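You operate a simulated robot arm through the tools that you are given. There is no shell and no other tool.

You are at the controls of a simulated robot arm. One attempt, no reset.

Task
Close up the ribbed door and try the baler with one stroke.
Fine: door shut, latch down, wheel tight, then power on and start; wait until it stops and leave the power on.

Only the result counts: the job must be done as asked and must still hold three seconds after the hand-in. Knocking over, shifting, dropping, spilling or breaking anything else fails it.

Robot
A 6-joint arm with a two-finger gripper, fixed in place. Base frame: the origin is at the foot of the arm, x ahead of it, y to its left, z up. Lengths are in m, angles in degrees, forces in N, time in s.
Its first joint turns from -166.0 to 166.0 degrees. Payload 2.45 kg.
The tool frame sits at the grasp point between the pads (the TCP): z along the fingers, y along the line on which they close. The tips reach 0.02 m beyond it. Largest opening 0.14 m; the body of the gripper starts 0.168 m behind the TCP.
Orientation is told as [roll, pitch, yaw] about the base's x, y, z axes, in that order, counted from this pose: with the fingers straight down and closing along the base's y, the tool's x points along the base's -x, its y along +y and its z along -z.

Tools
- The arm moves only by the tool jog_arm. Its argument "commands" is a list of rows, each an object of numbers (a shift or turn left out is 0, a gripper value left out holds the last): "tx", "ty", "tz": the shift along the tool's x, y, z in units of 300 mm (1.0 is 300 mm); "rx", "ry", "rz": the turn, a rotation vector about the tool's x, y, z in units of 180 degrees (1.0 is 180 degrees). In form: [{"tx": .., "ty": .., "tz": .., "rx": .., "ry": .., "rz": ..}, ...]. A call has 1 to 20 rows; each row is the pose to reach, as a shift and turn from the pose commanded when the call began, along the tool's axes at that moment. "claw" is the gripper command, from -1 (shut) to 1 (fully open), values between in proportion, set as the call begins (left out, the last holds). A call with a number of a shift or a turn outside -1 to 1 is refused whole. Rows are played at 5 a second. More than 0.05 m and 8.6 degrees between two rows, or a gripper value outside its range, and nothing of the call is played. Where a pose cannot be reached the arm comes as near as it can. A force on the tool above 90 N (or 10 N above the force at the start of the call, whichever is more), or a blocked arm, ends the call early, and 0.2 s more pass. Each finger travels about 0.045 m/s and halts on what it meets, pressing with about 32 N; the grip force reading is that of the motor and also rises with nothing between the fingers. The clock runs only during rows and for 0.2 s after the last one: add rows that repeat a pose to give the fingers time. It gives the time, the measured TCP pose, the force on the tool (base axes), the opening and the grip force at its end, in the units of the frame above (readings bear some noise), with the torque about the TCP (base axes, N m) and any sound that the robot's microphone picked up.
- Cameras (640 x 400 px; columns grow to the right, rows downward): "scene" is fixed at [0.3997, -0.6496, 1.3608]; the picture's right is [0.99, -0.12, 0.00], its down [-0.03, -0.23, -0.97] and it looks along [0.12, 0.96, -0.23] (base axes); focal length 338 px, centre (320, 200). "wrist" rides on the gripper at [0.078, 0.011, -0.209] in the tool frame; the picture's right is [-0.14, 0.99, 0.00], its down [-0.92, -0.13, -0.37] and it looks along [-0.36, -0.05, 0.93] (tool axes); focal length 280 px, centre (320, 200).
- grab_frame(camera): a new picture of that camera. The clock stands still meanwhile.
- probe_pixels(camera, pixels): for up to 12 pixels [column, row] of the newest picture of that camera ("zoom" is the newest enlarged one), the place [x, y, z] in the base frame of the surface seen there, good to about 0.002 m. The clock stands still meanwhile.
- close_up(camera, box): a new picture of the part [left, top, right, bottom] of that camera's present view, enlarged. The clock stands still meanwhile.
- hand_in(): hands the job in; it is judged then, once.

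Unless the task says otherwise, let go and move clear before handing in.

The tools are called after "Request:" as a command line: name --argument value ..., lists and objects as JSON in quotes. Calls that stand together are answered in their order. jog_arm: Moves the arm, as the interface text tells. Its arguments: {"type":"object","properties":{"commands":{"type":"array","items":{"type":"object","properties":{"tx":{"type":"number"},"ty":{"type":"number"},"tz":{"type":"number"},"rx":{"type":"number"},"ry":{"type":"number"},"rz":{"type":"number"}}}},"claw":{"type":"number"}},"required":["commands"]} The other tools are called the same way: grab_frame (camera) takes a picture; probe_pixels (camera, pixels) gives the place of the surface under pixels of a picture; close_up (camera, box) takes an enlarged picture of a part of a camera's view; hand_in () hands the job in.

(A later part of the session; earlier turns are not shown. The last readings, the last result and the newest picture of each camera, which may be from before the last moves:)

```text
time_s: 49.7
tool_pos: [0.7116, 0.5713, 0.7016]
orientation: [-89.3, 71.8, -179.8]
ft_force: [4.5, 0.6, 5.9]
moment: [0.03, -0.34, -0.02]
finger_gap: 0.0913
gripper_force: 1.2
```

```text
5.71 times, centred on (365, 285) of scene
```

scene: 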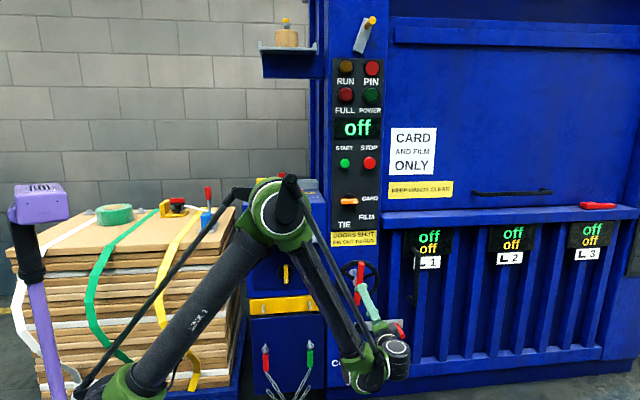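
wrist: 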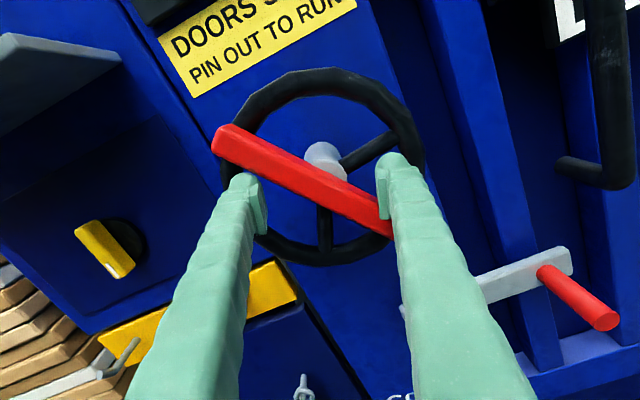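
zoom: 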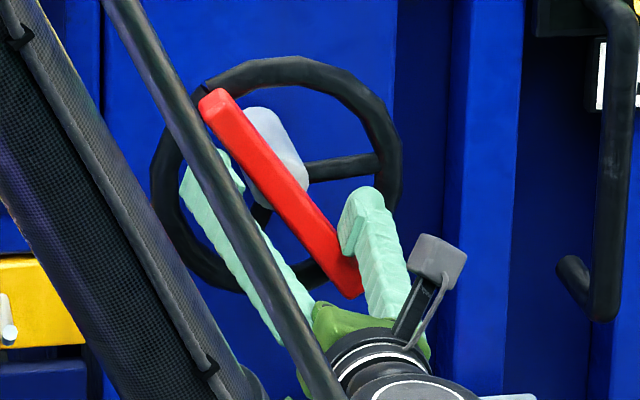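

Still only 0.34 N m of friction torque with the bar now at about 145°. I'll keep turning.

Request:
jog_arm --commands '[{"rz": 0.04}, {"rz": 0.08}, {"rz": 0.12}, {"rz": 0.16}, {"rz": 0.2}, {"rz": 0.24}, {"rz": 0.28}, {"rz": 0.32}]'

Request:
grab_frame --camera "wrist"

Request:
grab_frame --camera "scene"

```text
time_s: 51.5
tool_pos: [0.7132, 0.5725, 0.701]
orientation: [-89.9, 14.3, 179.9]
ft_force: [6.5, -1.6, -0.5]
moment: [-0.09, -0.39, 0.0]
finger_gap: 0.0918
gripper_force: 1.2
```

```text
taken
```

wrist: 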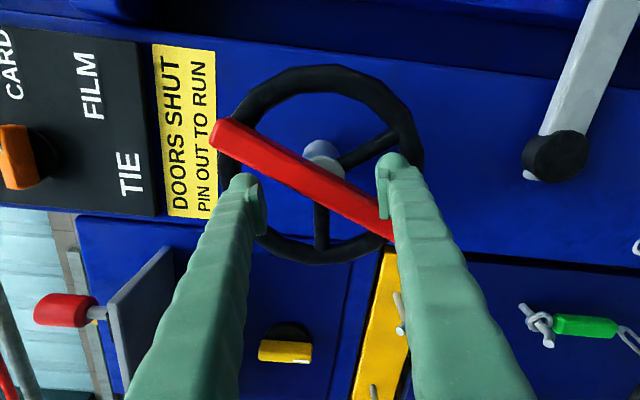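

```text
taken
```

scene: 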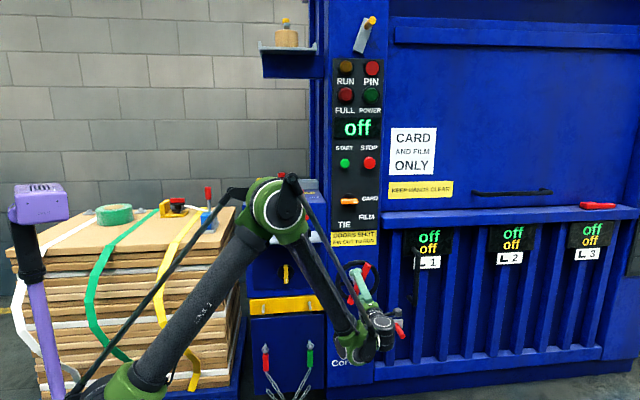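

The wheel has turned about 190° with only 0.39 N m. I'll continue until it tightens or the wrist runs out of turn.

Request:
jog_arm --commands '[{"rz": 0.04}, {"rz": 0.08}, {"rz": 0.12}, {"rz": 0.16}, {"rz": 0.2}, {"rz": 0.24}, {"rz": 0.28}, {"rz": 0.32}]'

Request:
grab_frame --camera "wrist"

Request:
grab_frame --camera "scene"

```text
time_s: 53.3
tool_pos: [0.7109, 0.5753, 0.6998]
orientation: [-94.8, 5.5, 178.6]
ft_force: [4.3, -1.7, -2.6]
moment: [-0.13, -0.22, 0.04]
finger_gap: 0.0917
gripper_force: 1.9
out of reach, approached as far as the arm can: row 2, 3, 4, 5, 6, 7, 8
```

```text
taken
```

wrist: 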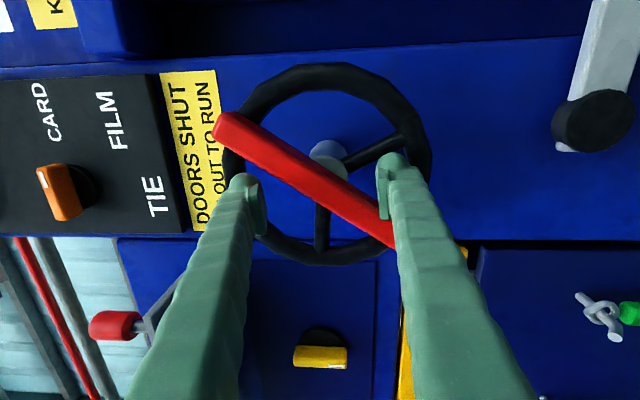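

```text
taken
```

scene: 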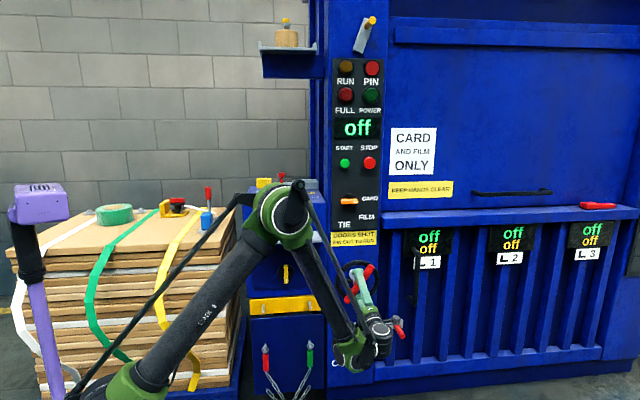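

The wrist has reached its turn limit at about 174°, with the wheel turned about 200° and still loose. I'll unload slightly, pull the tips clear of the bar, and wind the wrist back for a second bite.

Request:
jog_arm --commands '[{"rz": -0.03}, {"rz": -0.03, "tz": -0.1}, {"rz": -0.03, "tz": -0.22}, {"rz": -0.075, "tz": -0.25}, {"rz": -0.12, "tz": -0.25}, {"rz": -0.165, "tz": -0.25}, {"rz": -0.21, "tz": -0.25}, {"rz": -0.255, "tz": -0.25}, {"rz": -0.3, "tz": -0.25}, {"rz": -0.345, "tz": -0.25}, {"rz": -0.39, "tz": -0.25}, {"rz": -0.435, "tz": -0.25}, {"rz": -0.48, "tz": -0.25}, {"rz": -0.525, "tz": -0.25}]'

Request:
grab_frame --camera "wrist"

Request:
grab_frame --camera "scene"

```text
time_s: 56.3
tool_pos: [0.7089, 0.4996, 0.6942]
orientation: [115.3, 78.7, 23.9]
ft_force: [-0.4, 0.8, 0.3]
moment: [0.03, 0.01, 0.03]
finger_gap: 0.0901
gripper_force: 0.1
```

```text
taken
```

wrist: 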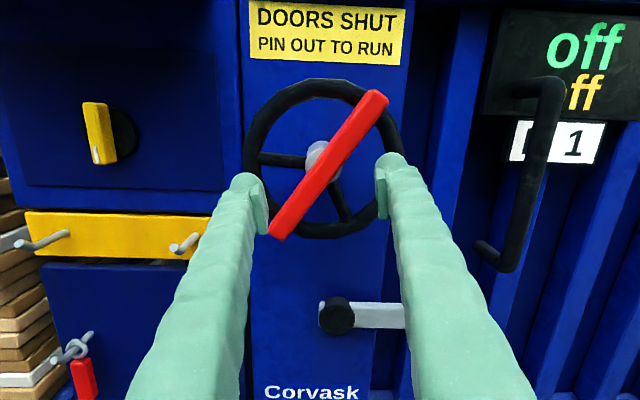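

```text
taken
```

scene: 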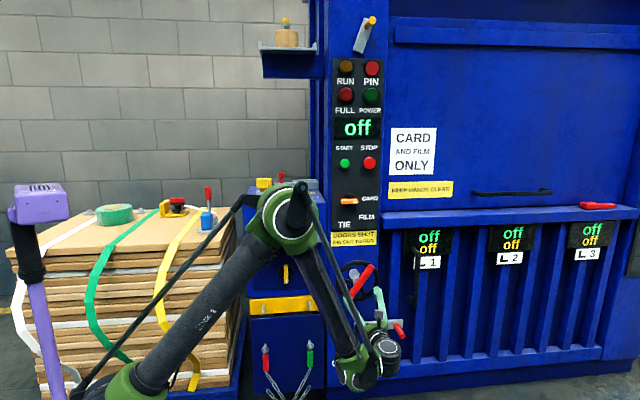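

The view is upright now: the bar runs from (278,232) to (382,97). I'll probe its exact angle before re-engaging.

Request:
probe_pixels --camera "wrist" --pixels '[[279, 230], [379, 102], [330, 165], [300, 200], [360, 125], [338, 175], [322, 158]]'

```text
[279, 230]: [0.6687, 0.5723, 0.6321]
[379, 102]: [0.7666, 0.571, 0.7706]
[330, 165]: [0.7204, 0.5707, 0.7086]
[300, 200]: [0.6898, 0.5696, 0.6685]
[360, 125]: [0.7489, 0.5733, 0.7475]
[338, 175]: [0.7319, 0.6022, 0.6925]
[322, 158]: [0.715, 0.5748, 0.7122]
```

The bar sits at 35° clockwise, so the wheel has turned about 211° in all. I'll rotate the jaws to −5° (with the small tilt corrected), staying in front of the bar.

Request:
jog_arm --commands '[{"tx": 0.003, "ty": 0.001, "rx": 0.0024, "ry": -0.0012, "rz": -0.0429}, {"tx": 0.005, "ty": 0.002, "rx": 0.0049, "ry": -0.0024, "rz": -0.0858}, {"tx": 0.007, "ty": 0.003, "rx": 0.0073, "ry": -0.0035, "rz": -0.1287}, {"tx": 0.01, "ty": 0.004, "rx": 0.0098, "ry": -0.0047, "rz": -0.1716}, {"tx": 0.012, "ty": 0.005, "rx": 0.0122, "ry": -0.0059, "rz": -0.2145}, {"tx": 0.014, "ty": 0.007, "rx": 0.0147, "ry": -0.0071, "rz": -0.2573}, {"tx": 0.017, "ty": 0.008, "rx": 0.0171, "ry": -0.0083, "rz": -0.3002}, {"tx": 0.019, "ty": 0.009, "rx": 0.0196, "ry": -0.0095, "rz": -0.3431}, {"tx": 0.021, "ty": 0.01, "rx": 0.022, "ry": -0.0106, "rz": -0.386}, {"tx": 0.024, "ty": 0.011, "rx": 0.0245, "ry": -0.0118, "rz": -0.4289}, {"tx": 0.026, "ty": 0.012, "rx": 0.0269, "ry": -0.013, "rz": -0.4718}]'

Request:
grab_frame --camera "wrist"

```text
time_s: 58.7
tool_pos: [0.711, 0.4999, 0.7044]
orientation: [90.0, -5.1, 0.0]
ft_force: [-0.3, 0.2, 0.6]
moment: [-0.01, 0.0, 0.01]
finger_gap: 0.09
gripper_force: 0.0
```

```text
taken
```

wrist: 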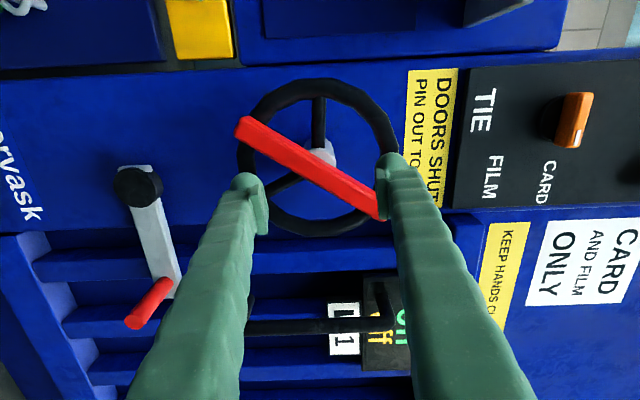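

Orientation is square again (90.0, −5.1, 0.0). I'll slide back in around the bar and keep turning clockwise.

Request:
jog_arm --commands '[{"ty": -0.007, "tz": 0.1}, {"ty": -0.007, "tz": 0.18}, {"ty": -0.007, "tz": 0.238}, {"ty": -0.007, "tz": 0.238, "rz": 0.045}, {"ty": -0.007, "tz": 0.238, "rz": 0.09}, {"ty": -0.007, "tz": 0.238, "rz": 0.135}, {"ty": -0.007, "tz": 0.238, "rz": 0.18}, {"ty": -0.007, "tz": 0.238, "rz": 0.225}, {"ty": -0.007, "tz": 0.238, "rz": 0.27}, {"ty": -0.007, "tz": 0.238, "rz": 0.315}, {"ty": -0.007, "tz": 0.238, "rz": 0.36}, {"ty": -0.007, "tz": 0.238, "rz": 0.405}, {"ty": -0.007, "tz": 0.238, "rz": 0.45}]'

Request:
grab_frame --camera "wrist"

Request:
close_up --camera "scene" --box '[330, 250, 410, 340]'

```text
time_s: 61.7
tool_pos: [0.709, 0.5742, 0.6996]
orientation: [88.8, 65.4, -0.9]
ft_force: [-5.9, 18.9, 29.1]
moment: [1.13, -57.5, -3.25]
finger_gap: 0.1228
gripper_force: 44.7
stopped in row 13: the arm was blocked; the commanded pose is now the measured one
```

```text
taken
```

wrist: 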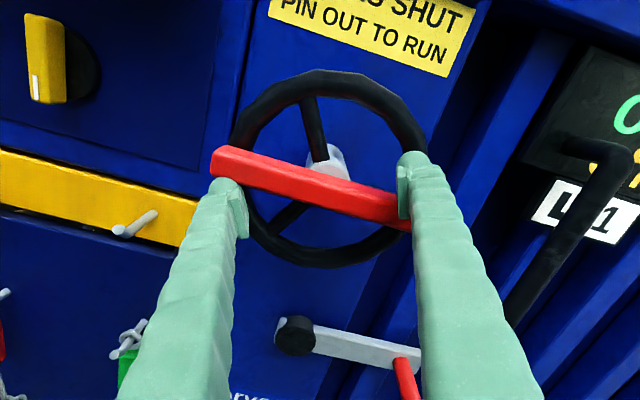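

```text
4.44 times, centred on (370, 295) of scene
```

zoom: 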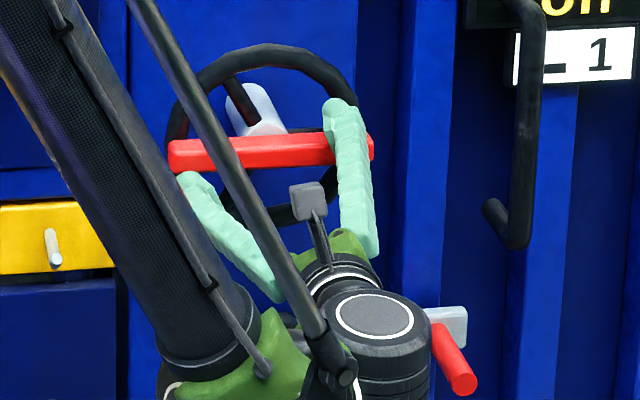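

The arm was blocked with 57 N m about y and the fingers spread to 0.123, so the wheel is hard up at its end. I'll ease back, pull clear, and measure the bar's angle.

Request:
jog_arm --commands '[{"rz": -0.03}, {"rz": -0.07}, {"rz": -0.11}, {"rz": -0.13}, {"rz": -0.13, "tz": -0.1}, {"rz": -0.13, "tz": -0.22}, {"rz": -0.13, "tz": -0.35}]'

Request:
grab_frame --camera "wrist"

Request:
grab_frame --camera "scene"

```text
time_s: 63.3
tool_pos: [0.7112, 0.4672, 0.6997]
orientation: [89.7, 43.6, -0.2]
ft_force: [1.7, 0.0, 0.2]
moment: [0.01, 0.01, -0.01]
finger_gap: 0.0899
gripper_force: 0.0
```

```text
taken
```

wrist: 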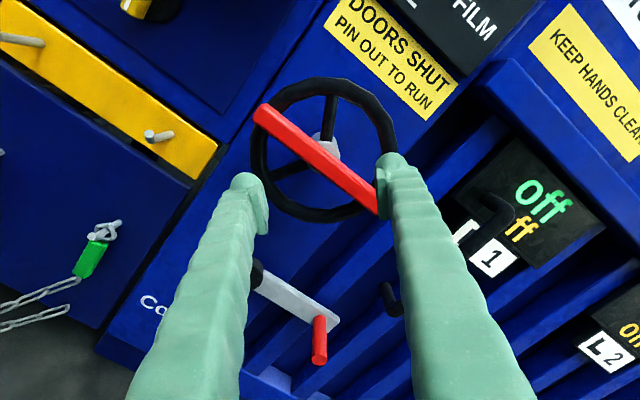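

```text
taken
```

scene: 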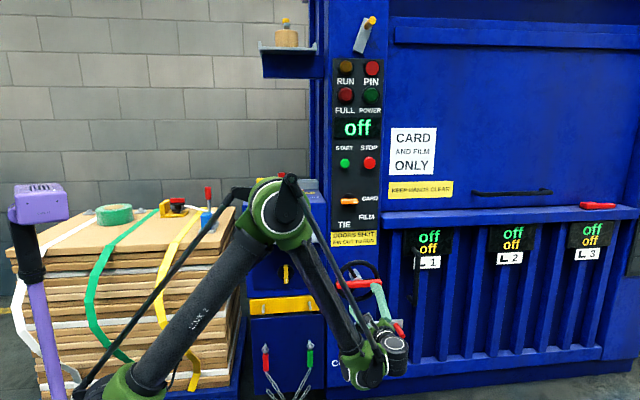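

Request:
probe_pixels --camera "wrist" --pixels '[[263, 115], [370, 203], [320, 158], [280, 128], [350, 187], [300, 288], [262, 272], [325, 320]]'

Request:
close_up --camera "wrist" --box '[230, 70, 420, 230]'

```text
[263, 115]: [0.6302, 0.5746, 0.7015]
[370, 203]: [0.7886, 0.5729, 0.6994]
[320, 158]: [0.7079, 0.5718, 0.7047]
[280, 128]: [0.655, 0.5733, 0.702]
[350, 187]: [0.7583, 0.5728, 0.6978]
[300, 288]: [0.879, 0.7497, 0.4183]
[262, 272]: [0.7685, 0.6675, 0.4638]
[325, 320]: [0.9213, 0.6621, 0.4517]
```

```text
2.50 times, centred on (325, 150) of wrist
```

zoom: 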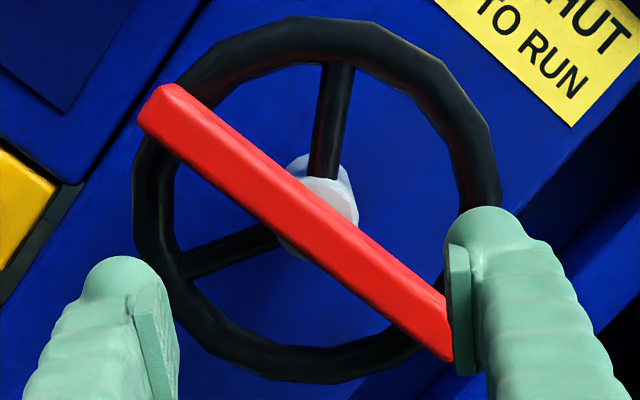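

The bar reads 90.8° and holds there after about 267° of total turning, and the lever is still level, so the wheel is tight. Now I'll rise and back away in front of the panel, unwinding the wrist, to look at the console switches.

Request:
jog_arm --commands '[{"tx": 0.02, "ty": 0.015, "tz": -0.12, "rz": -0.0346}, {"tx": 0.15, "ty": 0.11, "tz": -0.2, "rz": -0.0692}, {"tx": 0.28, "ty": 0.21, "tz": -0.233, "rz": -0.1038}, {"tx": 0.41, "ty": 0.31, "tz": -0.233, "rz": -0.1384}, {"tx": 0.54, "ty": 0.41, "tz": -0.233, "rz": -0.173}, {"tx": 0.675, "ty": 0.51, "tz": -0.233, "rz": -0.2076}, {"tx": 0.81, "ty": 0.609, "tz": -0.233, "rz": -0.2422}]'

Request:
grab_frame --camera "scene"

Request:
close_up --camera "scene" --box '[235, 0, 335, 110]'

Request:
probe_pixels --camera "scene" --pixels '[[260, 46], [315, 52], [265, 70], [318, 75], [287, 35], [322, 30], [250, 195], [320, 190], [262, 190], [264, 180], [296, 190], [281, 180]]'

```text
refused: row 2 steps farther than a row can; nothing moved
```

```text
taken
```

scene: 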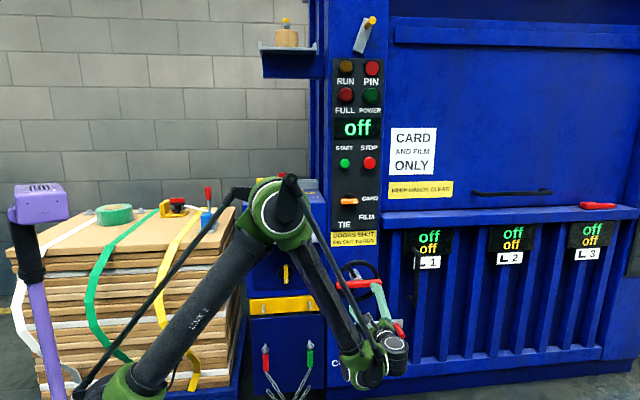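

```text
3.64 times, centred on (285, 55) of scene
```

zoom: 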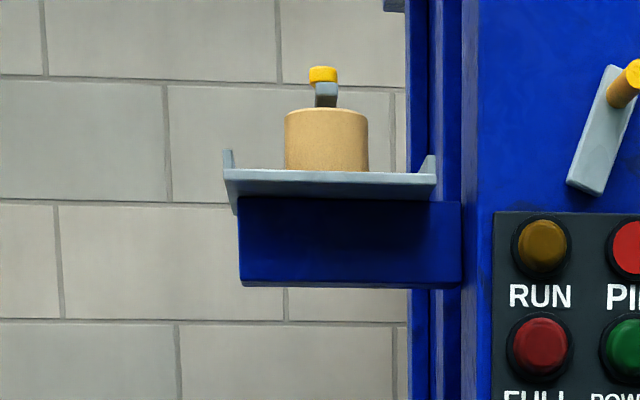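

```text
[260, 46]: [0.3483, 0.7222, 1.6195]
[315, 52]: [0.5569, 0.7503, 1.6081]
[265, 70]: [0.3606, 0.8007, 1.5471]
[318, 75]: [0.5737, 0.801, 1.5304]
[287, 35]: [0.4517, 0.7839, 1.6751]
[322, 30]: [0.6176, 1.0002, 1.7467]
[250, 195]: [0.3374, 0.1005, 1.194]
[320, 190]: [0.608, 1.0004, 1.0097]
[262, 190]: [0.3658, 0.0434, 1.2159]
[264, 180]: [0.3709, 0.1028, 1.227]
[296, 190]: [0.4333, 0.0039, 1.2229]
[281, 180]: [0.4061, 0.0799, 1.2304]
```

The call was refused for too large a step, so nothing moved. I'll repeat it with smaller steps; the probes also show the roll shelf spans x 0.35–0.56, y>0.72, z 1.52–1.62, which I must stay below.

Request:
jog_arm --commands '[{"tx": 0.0, "ty": 0.0, "tz": -0.12, "rz": -0.03}, {"tx": 0.0, "ty": 0.0, "tz": -0.233, "rz": -0.06}, {"tx": 0.116, "ty": 0.087, "tz": -0.233, "rz": -0.09}, {"tx": 0.232, "ty": 0.174, "tz": -0.233, "rz": -0.12}, {"tx": 0.348, "ty": 0.261, "tz": -0.233, "rz": -0.15}, {"tx": 0.464, "ty": 0.348, "tz": -0.233, "rz": -0.18}, {"tx": 0.58, "ty": 0.435, "tz": -0.233, "rz": -0.21}, {"tx": 0.696, "ty": 0.522, "tz": -0.233, "rz": -0.2422}, {"tx": 0.81, "ty": 0.609, "tz": -0.233, "rz": -0.2422}]'

Request:
grab_frame --camera "scene"

Request:
grab_frame --camera "wrist"

```text
time_s: 65.3
tool_pos: [0.6612, 0.3981, 1.0001]
orientation: [89.7, 0.1, 0.0]
ft_force: [0.6, -0.3, 0.5]
moment: [0.03, 0.01, 0.01]
finger_gap: 0.0899
gripper_force: 0.1
```

```text
taken
```

scene: 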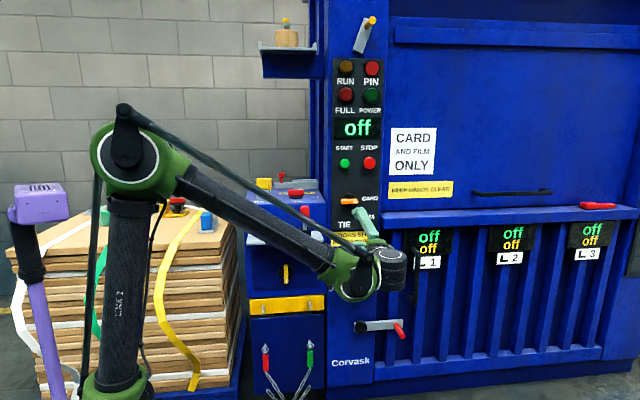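

```text
taken
```

wrist: 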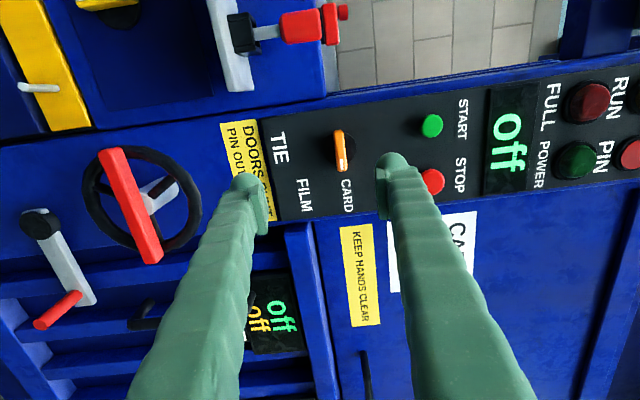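

The wheel bar is now level and the latch down at scene (380,325). I'll rise toward the console, pitching the tool 45° down to view the key, pin and switch from above.

Request:
jog_arm --commands '[{"tx": 0.066, "ty": 0.117, "rx": 0.031}, {"tx": 0.133, "ty": 0.233, "rx": 0.0625}, {"tx": 0.2, "ty": 0.35, "rx": 0.094}, {"tx": 0.266, "ty": 0.467, "rx": 0.125}, {"tx": 0.333, "ty": 0.583, "rx": 0.156}, {"tx": 0.4, "ty": 0.7, "rx": 0.1875}, {"tx": 0.467, "ty": 0.817, "rx": 0.219}, {"tx": 0.533, "ty": 0.933, "rx": 0.25}]'

Request:
grab_frame --camera "scene"

Request:
grab_frame --camera "wrist"

```text
time_s: 67.1
tool_pos: [0.5019, 0.4002, 1.2807]
orientation: [44.6, 0.0, 0.1]
ft_force: [0.6, -0.6, -0.1]
moment: [0.0, 0.05, 0.03]
finger_gap: 0.0901
gripper_force: 0.1
```

```text
taken
```

scene: 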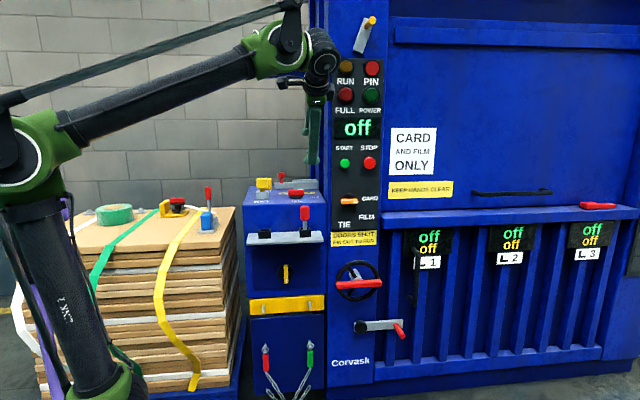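

```text
taken
```

wrist: 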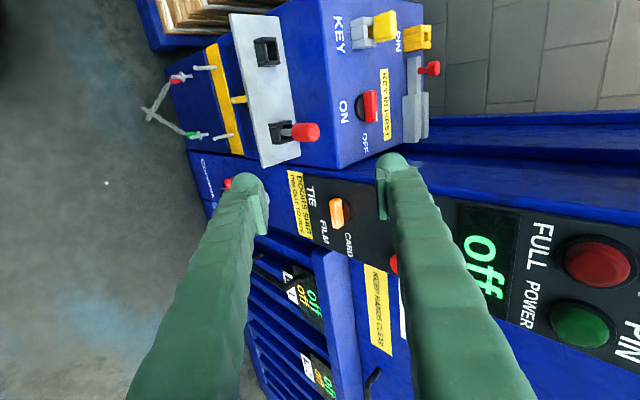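

The scene confirms door shut, wheel bar level and latch level. Now I'll enlarge the console top in the wrist view to check the key, pin bolt and switch.

Request:
close_up --camera "wrist" --box '[310, 0, 450, 170]'

Request:
close_up --camera "scene" --box '[240, 165, 336, 225]'

Request:
close_up --camera "scene" --box '[325, 50, 390, 180]'

```text
2.35 times, centred on (380, 85) of wrist
```

zoom: 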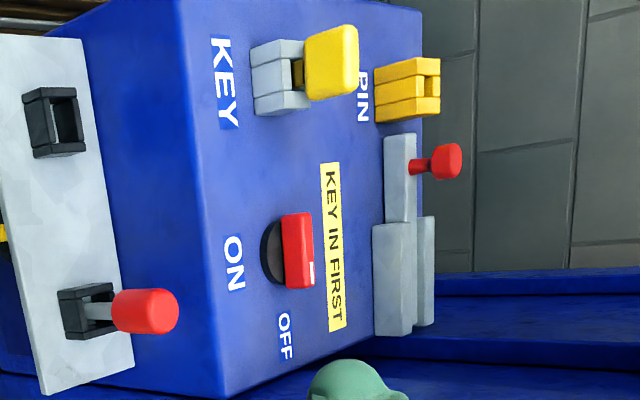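

```text
6.67 times, centred on (288, 195) of scene
```

zoom: 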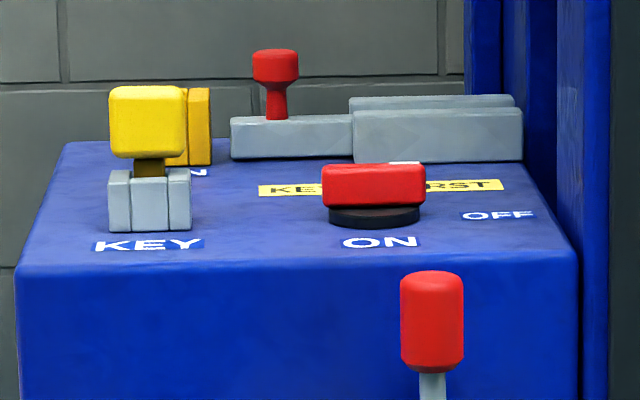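

```text
3.08 times, centred on (358, 115) of scene
```

zoom: 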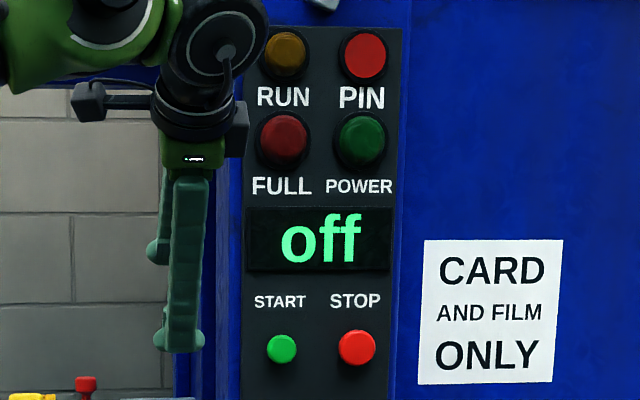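

The PIN lamp at scene (372,68) looks lit, and the label says "PIN OUT TO RUN", so I need a closer look at the pin bolt and its yellow bracket. I'll bring the camera nearer over the console.

Request:
jog_arm --commands '[{"tx": -0.02, "ty": 0.113, "tz": 0.094}, {"tx": -0.04, "ty": 0.226, "tz": 0.188}, {"tx": -0.06, "ty": 0.34, "tz": 0.283}, {"tx": -0.08, "ty": 0.453, "tz": 0.377}, {"tx": -0.1, "ty": 0.566, "tz": 0.471}]'

Request:
grab_frame --camera "wrist"

Request:
grab_frame --camera "scene"

```text
time_s: 68.3
tool_pos: [0.5324, 0.6218, 1.2996]
orientation: [44.8, 0.1, 0.1]
ft_force: [0.2, -0.3, 0.4]
moment: [0.05, -0.02, -0.01]
finger_gap: 0.09
gripper_force: 0.1
```

```text
taken
```

wrist: 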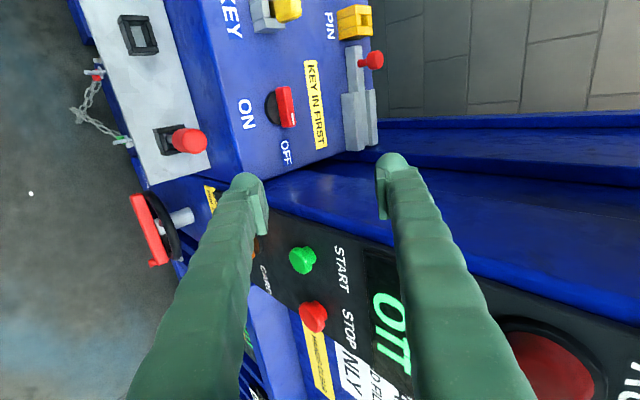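

```text
taken
```

scene: 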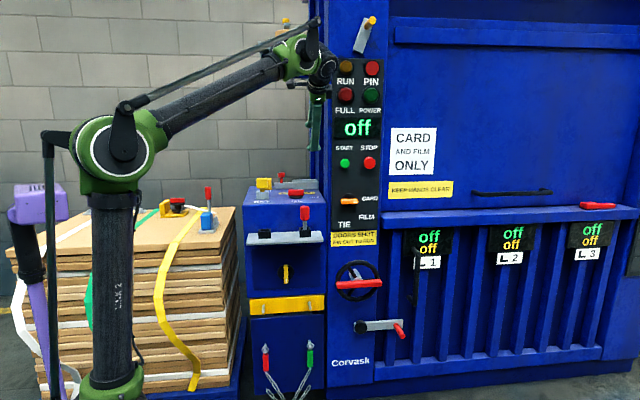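

I'll enlarge the pin and key region of this view and probe the bolt, bracket, key and switch.

Request:
close_up --camera "wrist" --box '[310, 0, 410, 165]'

Request:
close_up --camera "wrist" --box '[220, 0, 330, 130]'

Request:
probe_pixels --camera "wrist" --pixels '[[354, 15], [345, 32], [362, 32], [354, 50], [352, 70], [353, 90], [372, 60], [352, 120], [372, 110], [288, 95], [288, 120], [270, 105]]'

```text
2.42 times, centred on (360, 82) of wrist
```

zoom: 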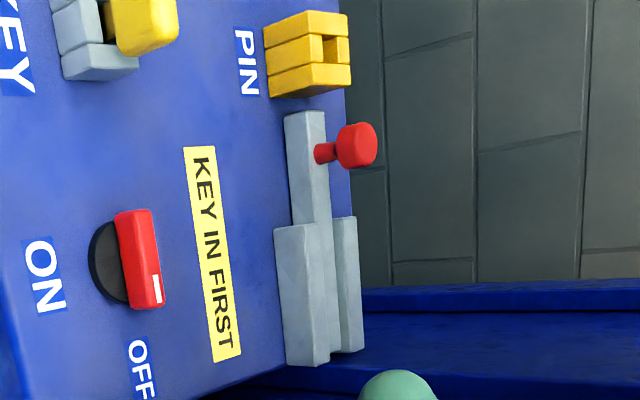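

```text
3.08 times, centred on (275, 65) of wrist
```

zoom: 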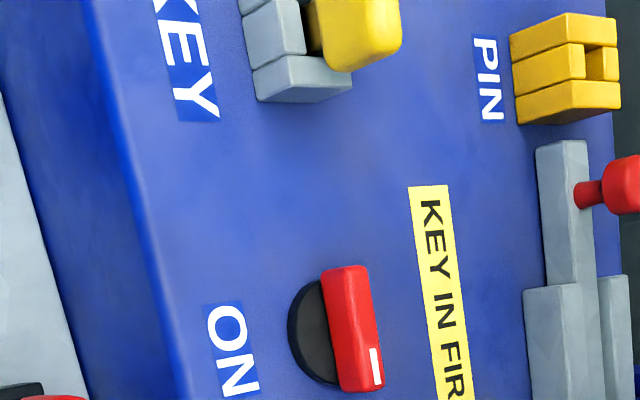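

```text
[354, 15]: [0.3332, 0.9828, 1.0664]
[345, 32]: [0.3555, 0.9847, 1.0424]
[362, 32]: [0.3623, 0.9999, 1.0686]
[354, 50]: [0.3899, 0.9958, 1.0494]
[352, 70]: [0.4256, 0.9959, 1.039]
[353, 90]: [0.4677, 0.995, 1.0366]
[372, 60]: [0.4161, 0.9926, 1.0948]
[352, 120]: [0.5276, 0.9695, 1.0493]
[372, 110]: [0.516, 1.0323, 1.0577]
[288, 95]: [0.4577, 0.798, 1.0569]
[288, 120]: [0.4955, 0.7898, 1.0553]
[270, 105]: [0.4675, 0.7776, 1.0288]
```

The pin socket is empty and the bolt's bar ends just short of it. I'll enlarge the four lamps to judge whether PIN is really lit.

Request:
close_up --camera "scene" --box '[330, 55, 390, 110]'

Request:
close_up --camera "scene" --box '[595, 205, 640, 255]'

Request:
close_up --camera "wrist" --box '[420, 280, 640, 400]'

```text
7.27 times, centred on (360, 82) of scene
```

zoom: 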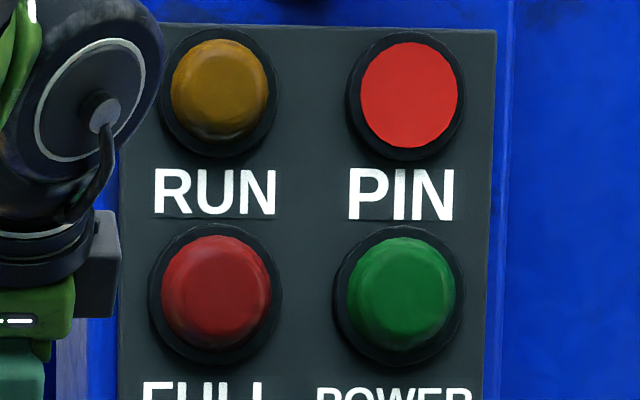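

```text
8.00 times, centred on (618, 230) of scene
```

zoom: 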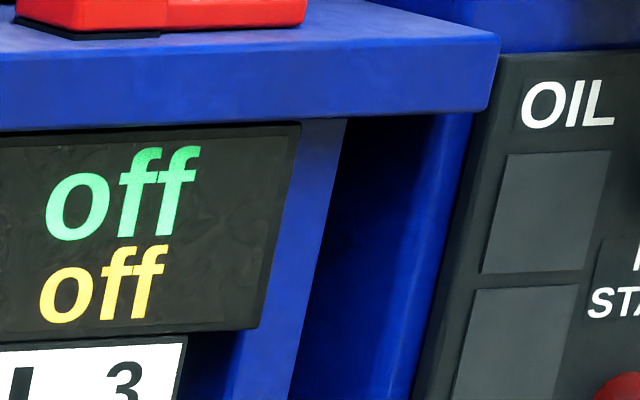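

```text
2.91 times, centred on (530, 340) of wrist
```

zoom: 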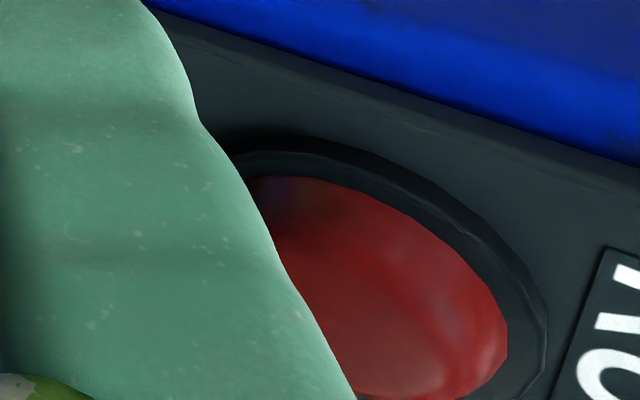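

PIN glows evenly while the other three are dark, so it is lit even with the power off; I'll keep that in mind and see what the machine says once powered. Now I'll measure the ON/OFF switch precisely.

Request:
close_up --camera "wrist" --box '[240, 70, 320, 150]'

Request:
probe_pixels --camera "wrist" --pixels '[[278, 89], [290, 88], [296, 127], [284, 128], [285, 107], [268, 100], [273, 120], [282, 90], [292, 122], [255, 100], [310, 80], [290, 150]]'

```text
5.00 times, centred on (280, 110) of wrist
```

zoom: 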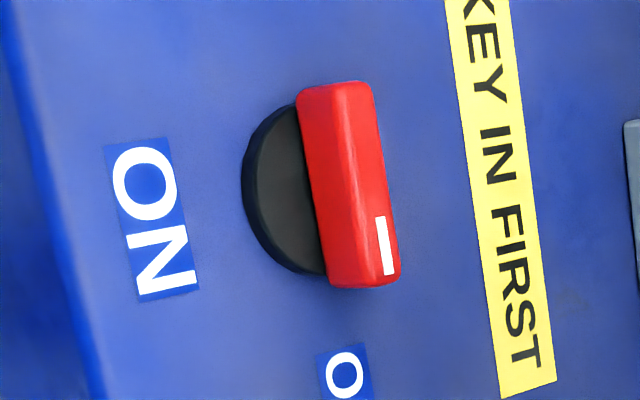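

```text
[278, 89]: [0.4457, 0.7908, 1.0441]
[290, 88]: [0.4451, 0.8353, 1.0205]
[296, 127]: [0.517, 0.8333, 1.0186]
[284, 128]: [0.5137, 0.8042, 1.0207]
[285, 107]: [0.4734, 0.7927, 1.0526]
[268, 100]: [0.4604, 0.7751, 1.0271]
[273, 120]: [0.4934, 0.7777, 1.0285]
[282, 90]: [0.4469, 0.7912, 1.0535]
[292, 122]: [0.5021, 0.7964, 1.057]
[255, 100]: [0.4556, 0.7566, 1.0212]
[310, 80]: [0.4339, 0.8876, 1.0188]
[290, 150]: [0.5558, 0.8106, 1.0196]
```

Console top is z=1.020, switch disc top 1.0285, red bar from x 0.445–0.508, centred near (0.4765,0.797), top 1.057; its mark points to OFF (+x) and must turn 90° clockwise to ON. Before bringing the tool vertical under the roll shelf, I'll probe my own wrist to know its height.

Request:
close_up --camera "scene" --box '[230, 0, 350, 160]'

Request:
probe_pixels --camera "scene" --pixels '[[322, 60], [328, 68], [310, 50], [300, 60], [297, 35], [313, 25], [318, 85], [316, 100], [335, 60], [316, 20], [290, 82], [283, 45]]'

```text
2.50 times, centred on (290, 80) of scene
```

zoom: 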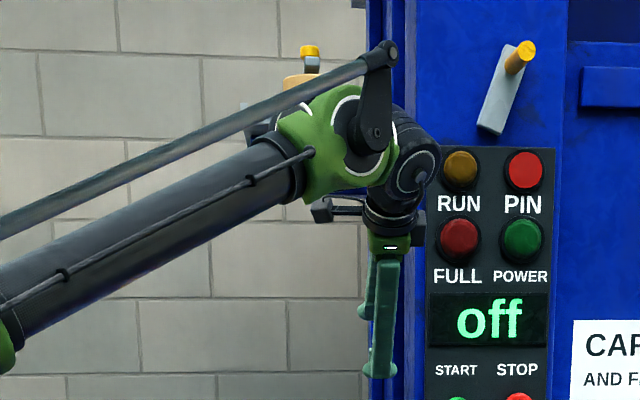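

```text
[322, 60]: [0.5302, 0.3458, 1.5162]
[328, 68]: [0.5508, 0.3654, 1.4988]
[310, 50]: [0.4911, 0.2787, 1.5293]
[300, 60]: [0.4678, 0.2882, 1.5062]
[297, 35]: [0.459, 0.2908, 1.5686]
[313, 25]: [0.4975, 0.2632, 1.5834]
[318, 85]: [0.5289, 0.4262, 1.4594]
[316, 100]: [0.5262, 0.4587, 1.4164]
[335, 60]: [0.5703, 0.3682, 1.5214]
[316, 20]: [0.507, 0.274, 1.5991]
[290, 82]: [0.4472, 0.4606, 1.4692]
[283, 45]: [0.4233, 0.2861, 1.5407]
```

My wrist centre sits about 0.37 m behind the TCP with a link rising above it, so a fully vertical tool would come too near the roll shelf; a 25° tilt keeps it clear. I'll close the fingers and move to a point in front of the switch's left end.

Request:
jog_arm --claw -1 --commands '[{"tx": 0.048, "ty": -0.04, "tz": 0.101, "rx": 0.0183}, {"tx": 0.095, "ty": -0.079, "tz": 0.203, "rx": 0.0367}, {"tx": 0.143, "ty": -0.119, "tz": 0.304, "rx": 0.055}, {"tx": 0.191, "ty": -0.158, "tz": 0.405, "rx": 0.0733}, {"tx": 0.238, "ty": -0.198, "tz": 0.507, "rx": 0.0917}, {"tx": 0.286, "ty": -0.237, "tz": 0.608, "rx": 0.11}, {"tx": 0.286, "ty": -0.237, "tz": 0.608, "rx": 0.11}]'

Request:
grab_frame --camera "wrist"

Request:
grab_frame --camera "scene"

```text
time_s: 69.9
tool_pos: [0.4445, 0.6985, 1.1196]
orientation: [24.9, 0.0, 0.0]
ft_force: [0.0, 0.0, 0.1]
moment: [0.01, -0.02, 0.01]
finger_gap: 0.0001
gripper_force: 29.1
```

```text
taken
```

wrist: 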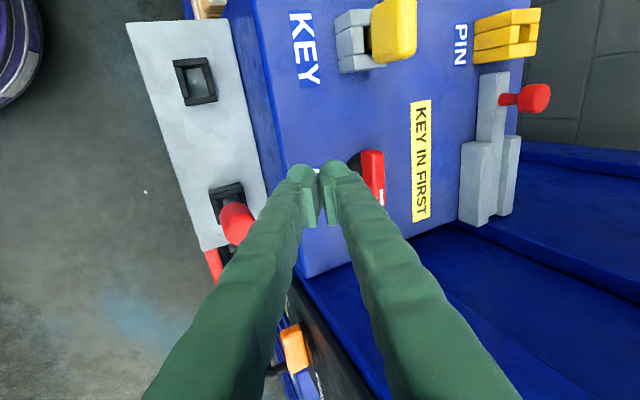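

```text
taken
```

scene: 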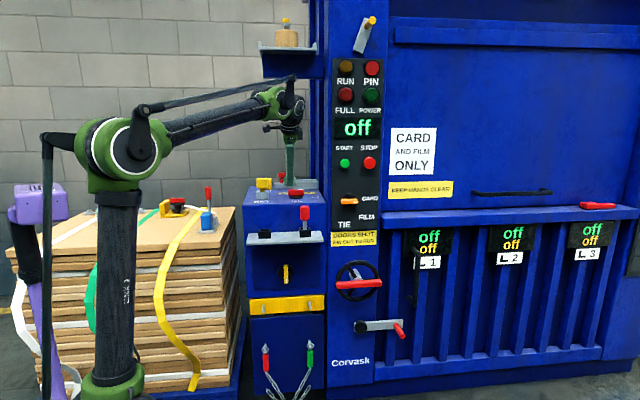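

This gives a close view of the key (385,35), pin socket (508,35) and bolt (495,120). I'll enlarge to check how the key and bolt sit, and probe the knob region.

Request:
close_up --camera "wrist" --box '[430, 0, 560, 230]'

Request:
close_up --camera "wrist" --box '[280, 0, 440, 100]'

Request:
probe_pixels --camera "wrist" --pixels '[[372, 155], [365, 165], [378, 190], [380, 205], [355, 165], [490, 75], [490, 90], [507, 60], [507, 12], [515, 35], [478, 35], [535, 35]]'

```text
1.74 times, centred on (495, 115) of wrist
```

zoom: 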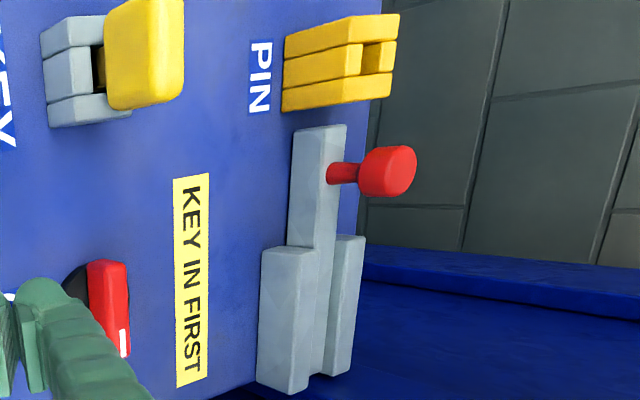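

```text
4.00 times, centred on (360, 50) of wrist
```

zoom: 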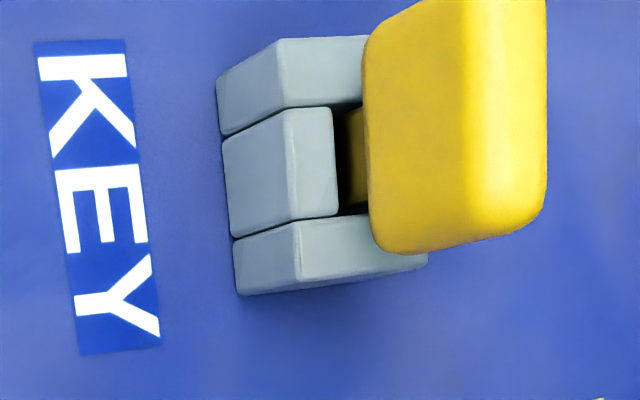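

```text
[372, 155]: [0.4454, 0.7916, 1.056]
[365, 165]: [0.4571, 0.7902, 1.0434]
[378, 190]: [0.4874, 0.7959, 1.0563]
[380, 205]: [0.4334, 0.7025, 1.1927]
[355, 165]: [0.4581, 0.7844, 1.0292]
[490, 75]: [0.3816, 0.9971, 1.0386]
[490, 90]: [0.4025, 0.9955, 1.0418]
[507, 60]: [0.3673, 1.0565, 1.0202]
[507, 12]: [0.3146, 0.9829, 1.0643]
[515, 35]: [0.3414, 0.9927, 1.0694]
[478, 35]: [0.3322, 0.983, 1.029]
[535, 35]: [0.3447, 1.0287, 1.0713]
```

The key's stem is well seated in its socket. I'll lower to just above the disc and push the switch bar's left end away (+y) in small steps to turn it clockwise.

Request:
jog_arm --commands '[{"tx": -0.0067, "ty": 0.02, "tz": 0.1}, {"tx": -0.0067, "ty": 0.04, "tz": 0.2}, {"tx": -0.0067, "ty": 0.051, "tz": 0.2577}, {"tx": -0.0067, "ty": 0.073, "tz": 0.268}, {"tx": -0.0067, "ty": 0.095, "tz": 0.278}, {"tx": -0.0067, "ty": 0.117, "tz": 0.288}, {"tx": -0.0067, "ty": 0.139, "tz": 0.2985}]'

Request:
grab_frame --camera "wrist"

Request:
close_up --camera "scene" --box '[240, 165, 336, 225]'

```text
time_s: 71.5
tool_pos: [0.4469, 0.7716, 1.0571]
orientation: [24.9, 0.0, 0.1]
ft_force: [-5.5, -8.9, 11.9]
moment: [0.28, -0.13, -0.02]
finger_gap: 0.0001
gripper_force: 29.1
```

```text
taken
```

wrist: 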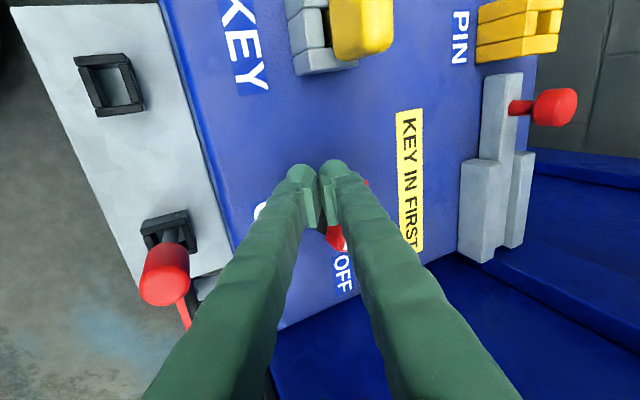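

```text
6.67 times, centred on (288, 195) of scene
```

zoom: 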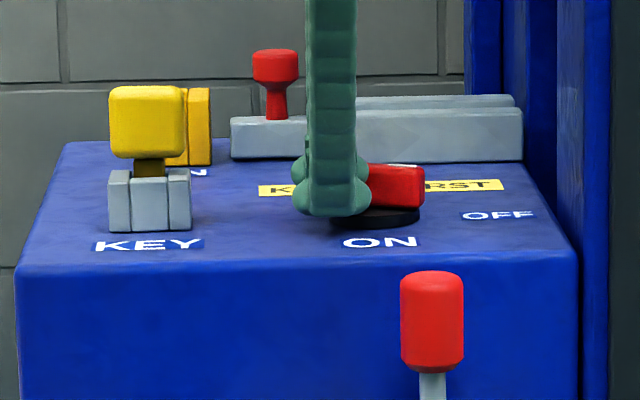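

The tip is touching (about 9 N in y, 12 N up) and the bar's right end has begun to swing toward me. I'll lift 2 mm and continue the push.

Request:
jog_arm --commands '[{"ty": 0.014, "tz": 0.0}, {"ty": 0.036, "tz": 0.01}, {"ty": 0.058, "tz": 0.02}, {"ty": 0.08, "tz": 0.03}]'

Request:
grab_frame --camera "wrist"

Request:
close_up --camera "scene" --box '[240, 165, 336, 225]'

Request:
close_up --camera "scene" --box '[325, 50, 390, 180]'

```text
time_s: 72.5
tool_pos: [0.4457, 0.799, 1.059]
orientation: [24.8, -0.1, 0.2]
ft_force: [-11.3, -2.6, 1.8]
moment: [-0.06, 0.08, -0.04]
finger_gap: 0.006
gripper_force: 29.8
```

```text
taken
```

wrist: 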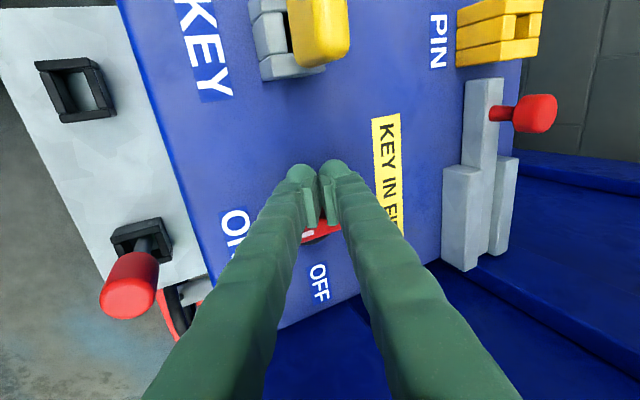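

```text
6.67 times, centred on (288, 195) of scene
```

zoom: 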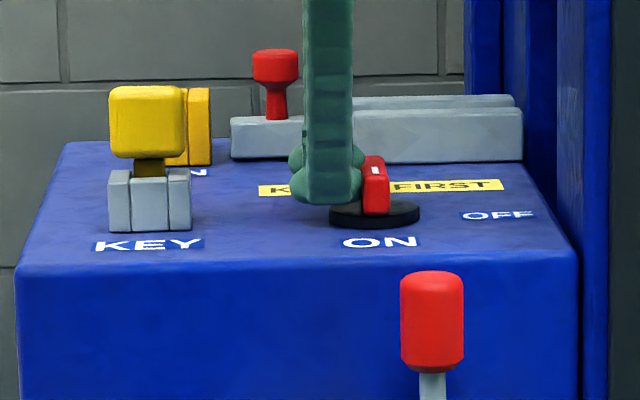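

```text
3.08 times, centred on (358, 115) of scene
```

zoom: 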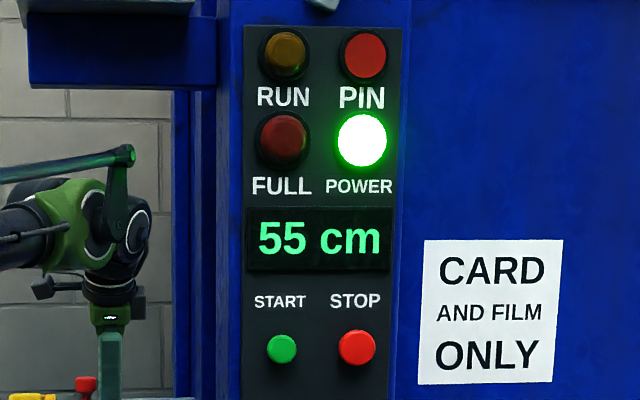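

Power is on: the POWER lamp glows green, the display reads "55 cm", and PIN has gone dark. I'll nudge the switch a few millimetres in +x to seat it fully at ON.

Request:
jog_arm --commands '[{"tx": -0.007}, {"tx": -0.014}, {"tx": -0.02}]'

Request:
close_up --camera "scene" --box '[240, 165, 336, 225]'

Request:
grab_frame --camera "scene"

```text
time_s: 73.3
tool_pos: [0.4464, 0.8, 1.0584]
orientation: [24.9, 0.0, 0.3]
ft_force: [-82.3, -12.5, -17.4]
moment: [0.31, 1.14, -0.13]
finger_gap: 0.006
gripper_force: 29.5
```

```text
6.67 times, centred on (288, 195) of scene
```

zoom: 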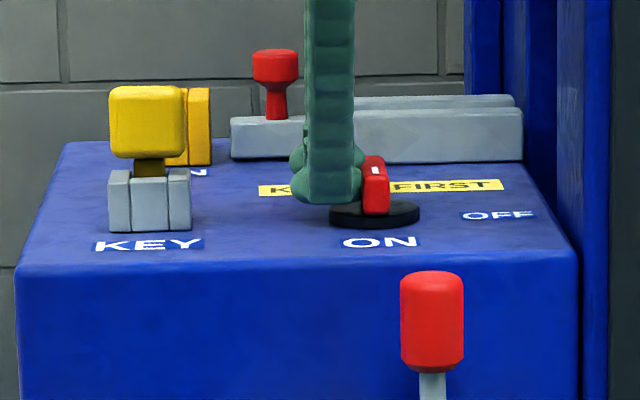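

```text
taken
```

scene: 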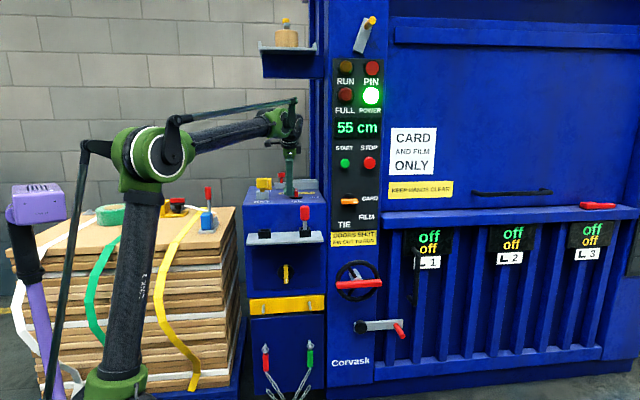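

The 82 N reading means the switch is at its ON stop, and the key, bolt and shelf pin look untouched. I'll back off from the switch, lift, and withdraw toward −y.

Request:
jog_arm --commands '[{"tx": 0.03}, {"tx": 0.04, "ty": 0.056, "tz": -0.121}, {"tx": 0.04, "ty": 0.112, "tz": -0.242}, {"tx": 0.04, "ty": -0.009, "tz": -0.298}, {"tx": 0.04, "ty": -0.13, "tz": -0.354}, {"tx": 0.04, "ty": -0.251, "tz": -0.411}, {"tx": 0.04, "ty": -0.372, "tz": -0.467}, {"tx": 0.04, "ty": -0.493, "tz": -0.523}]'

Request:
grab_frame --camera "scene"

Request:
grab_frame --camera "wrist"

```text
time_s: 75.1
tool_pos: [0.4436, 0.5994, 1.1372]
orientation: [24.8, 0.1, 0.1]
ft_force: [-0.1, -0.4, 0.2]
moment: [-0.03, 0.0, 0.01]
finger_gap: 0.0001
gripper_force: 30.0
```

```text
taken
```

scene: 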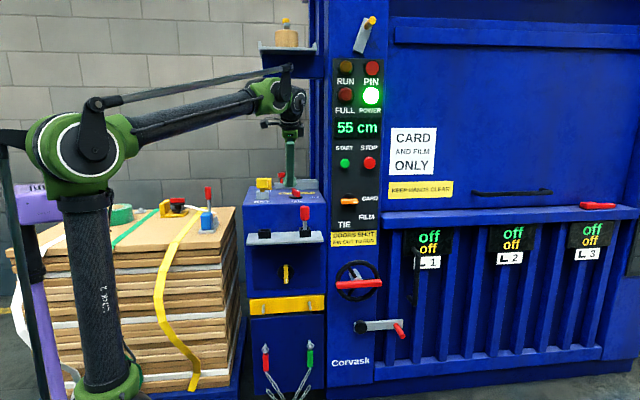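

```text
taken
```

wrist: 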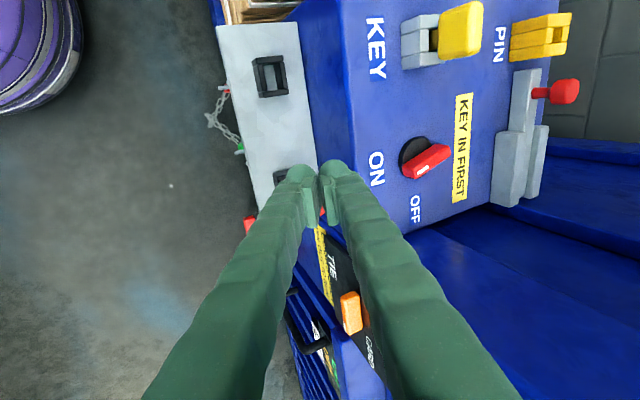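

The POWER lamp stays on, but from this view the switch bar (408,172)–(448,152) looks slightly short of the ON label. I'll enlarge and probe it.

Request:
close_up --camera "wrist" --box '[350, 110, 490, 230]'

Request:
probe_pixels --camera "wrist" --pixels '[[408, 172], [415, 170], [440, 152], [430, 160], [447, 148], [403, 150], [420, 175], [375, 168], [415, 208]]'

Request:
close_up --camera "scene" --box '[240, 165, 336, 225]'

```text
3.33 times, centred on (420, 170) of wrist
```

zoom: 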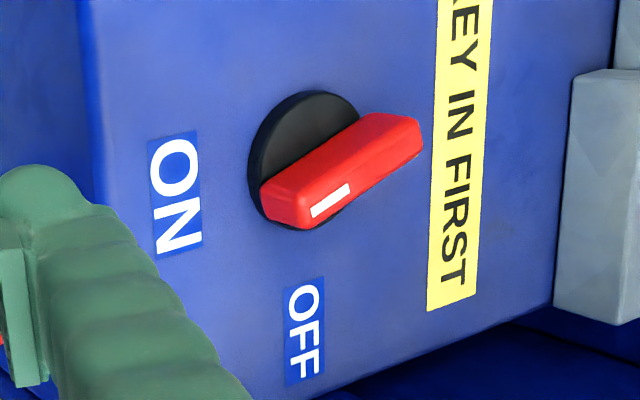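

```text
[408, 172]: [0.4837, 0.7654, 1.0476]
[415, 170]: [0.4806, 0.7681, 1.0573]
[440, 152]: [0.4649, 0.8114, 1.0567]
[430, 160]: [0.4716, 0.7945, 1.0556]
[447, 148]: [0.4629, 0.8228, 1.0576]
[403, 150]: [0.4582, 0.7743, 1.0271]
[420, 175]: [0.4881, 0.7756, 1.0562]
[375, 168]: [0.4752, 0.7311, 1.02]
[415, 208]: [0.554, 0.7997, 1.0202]
```

```text
6.67 times, centred on (288, 195) of scene
```

zoom: 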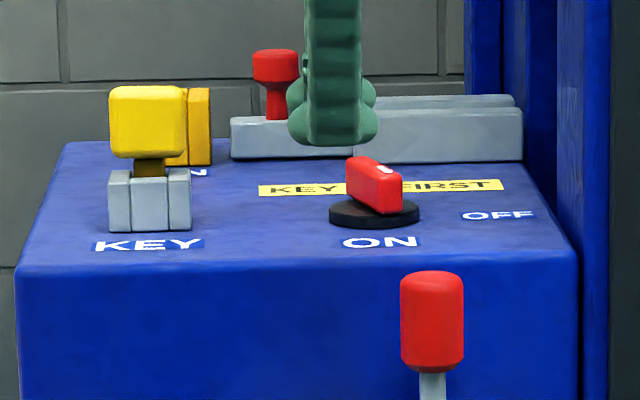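

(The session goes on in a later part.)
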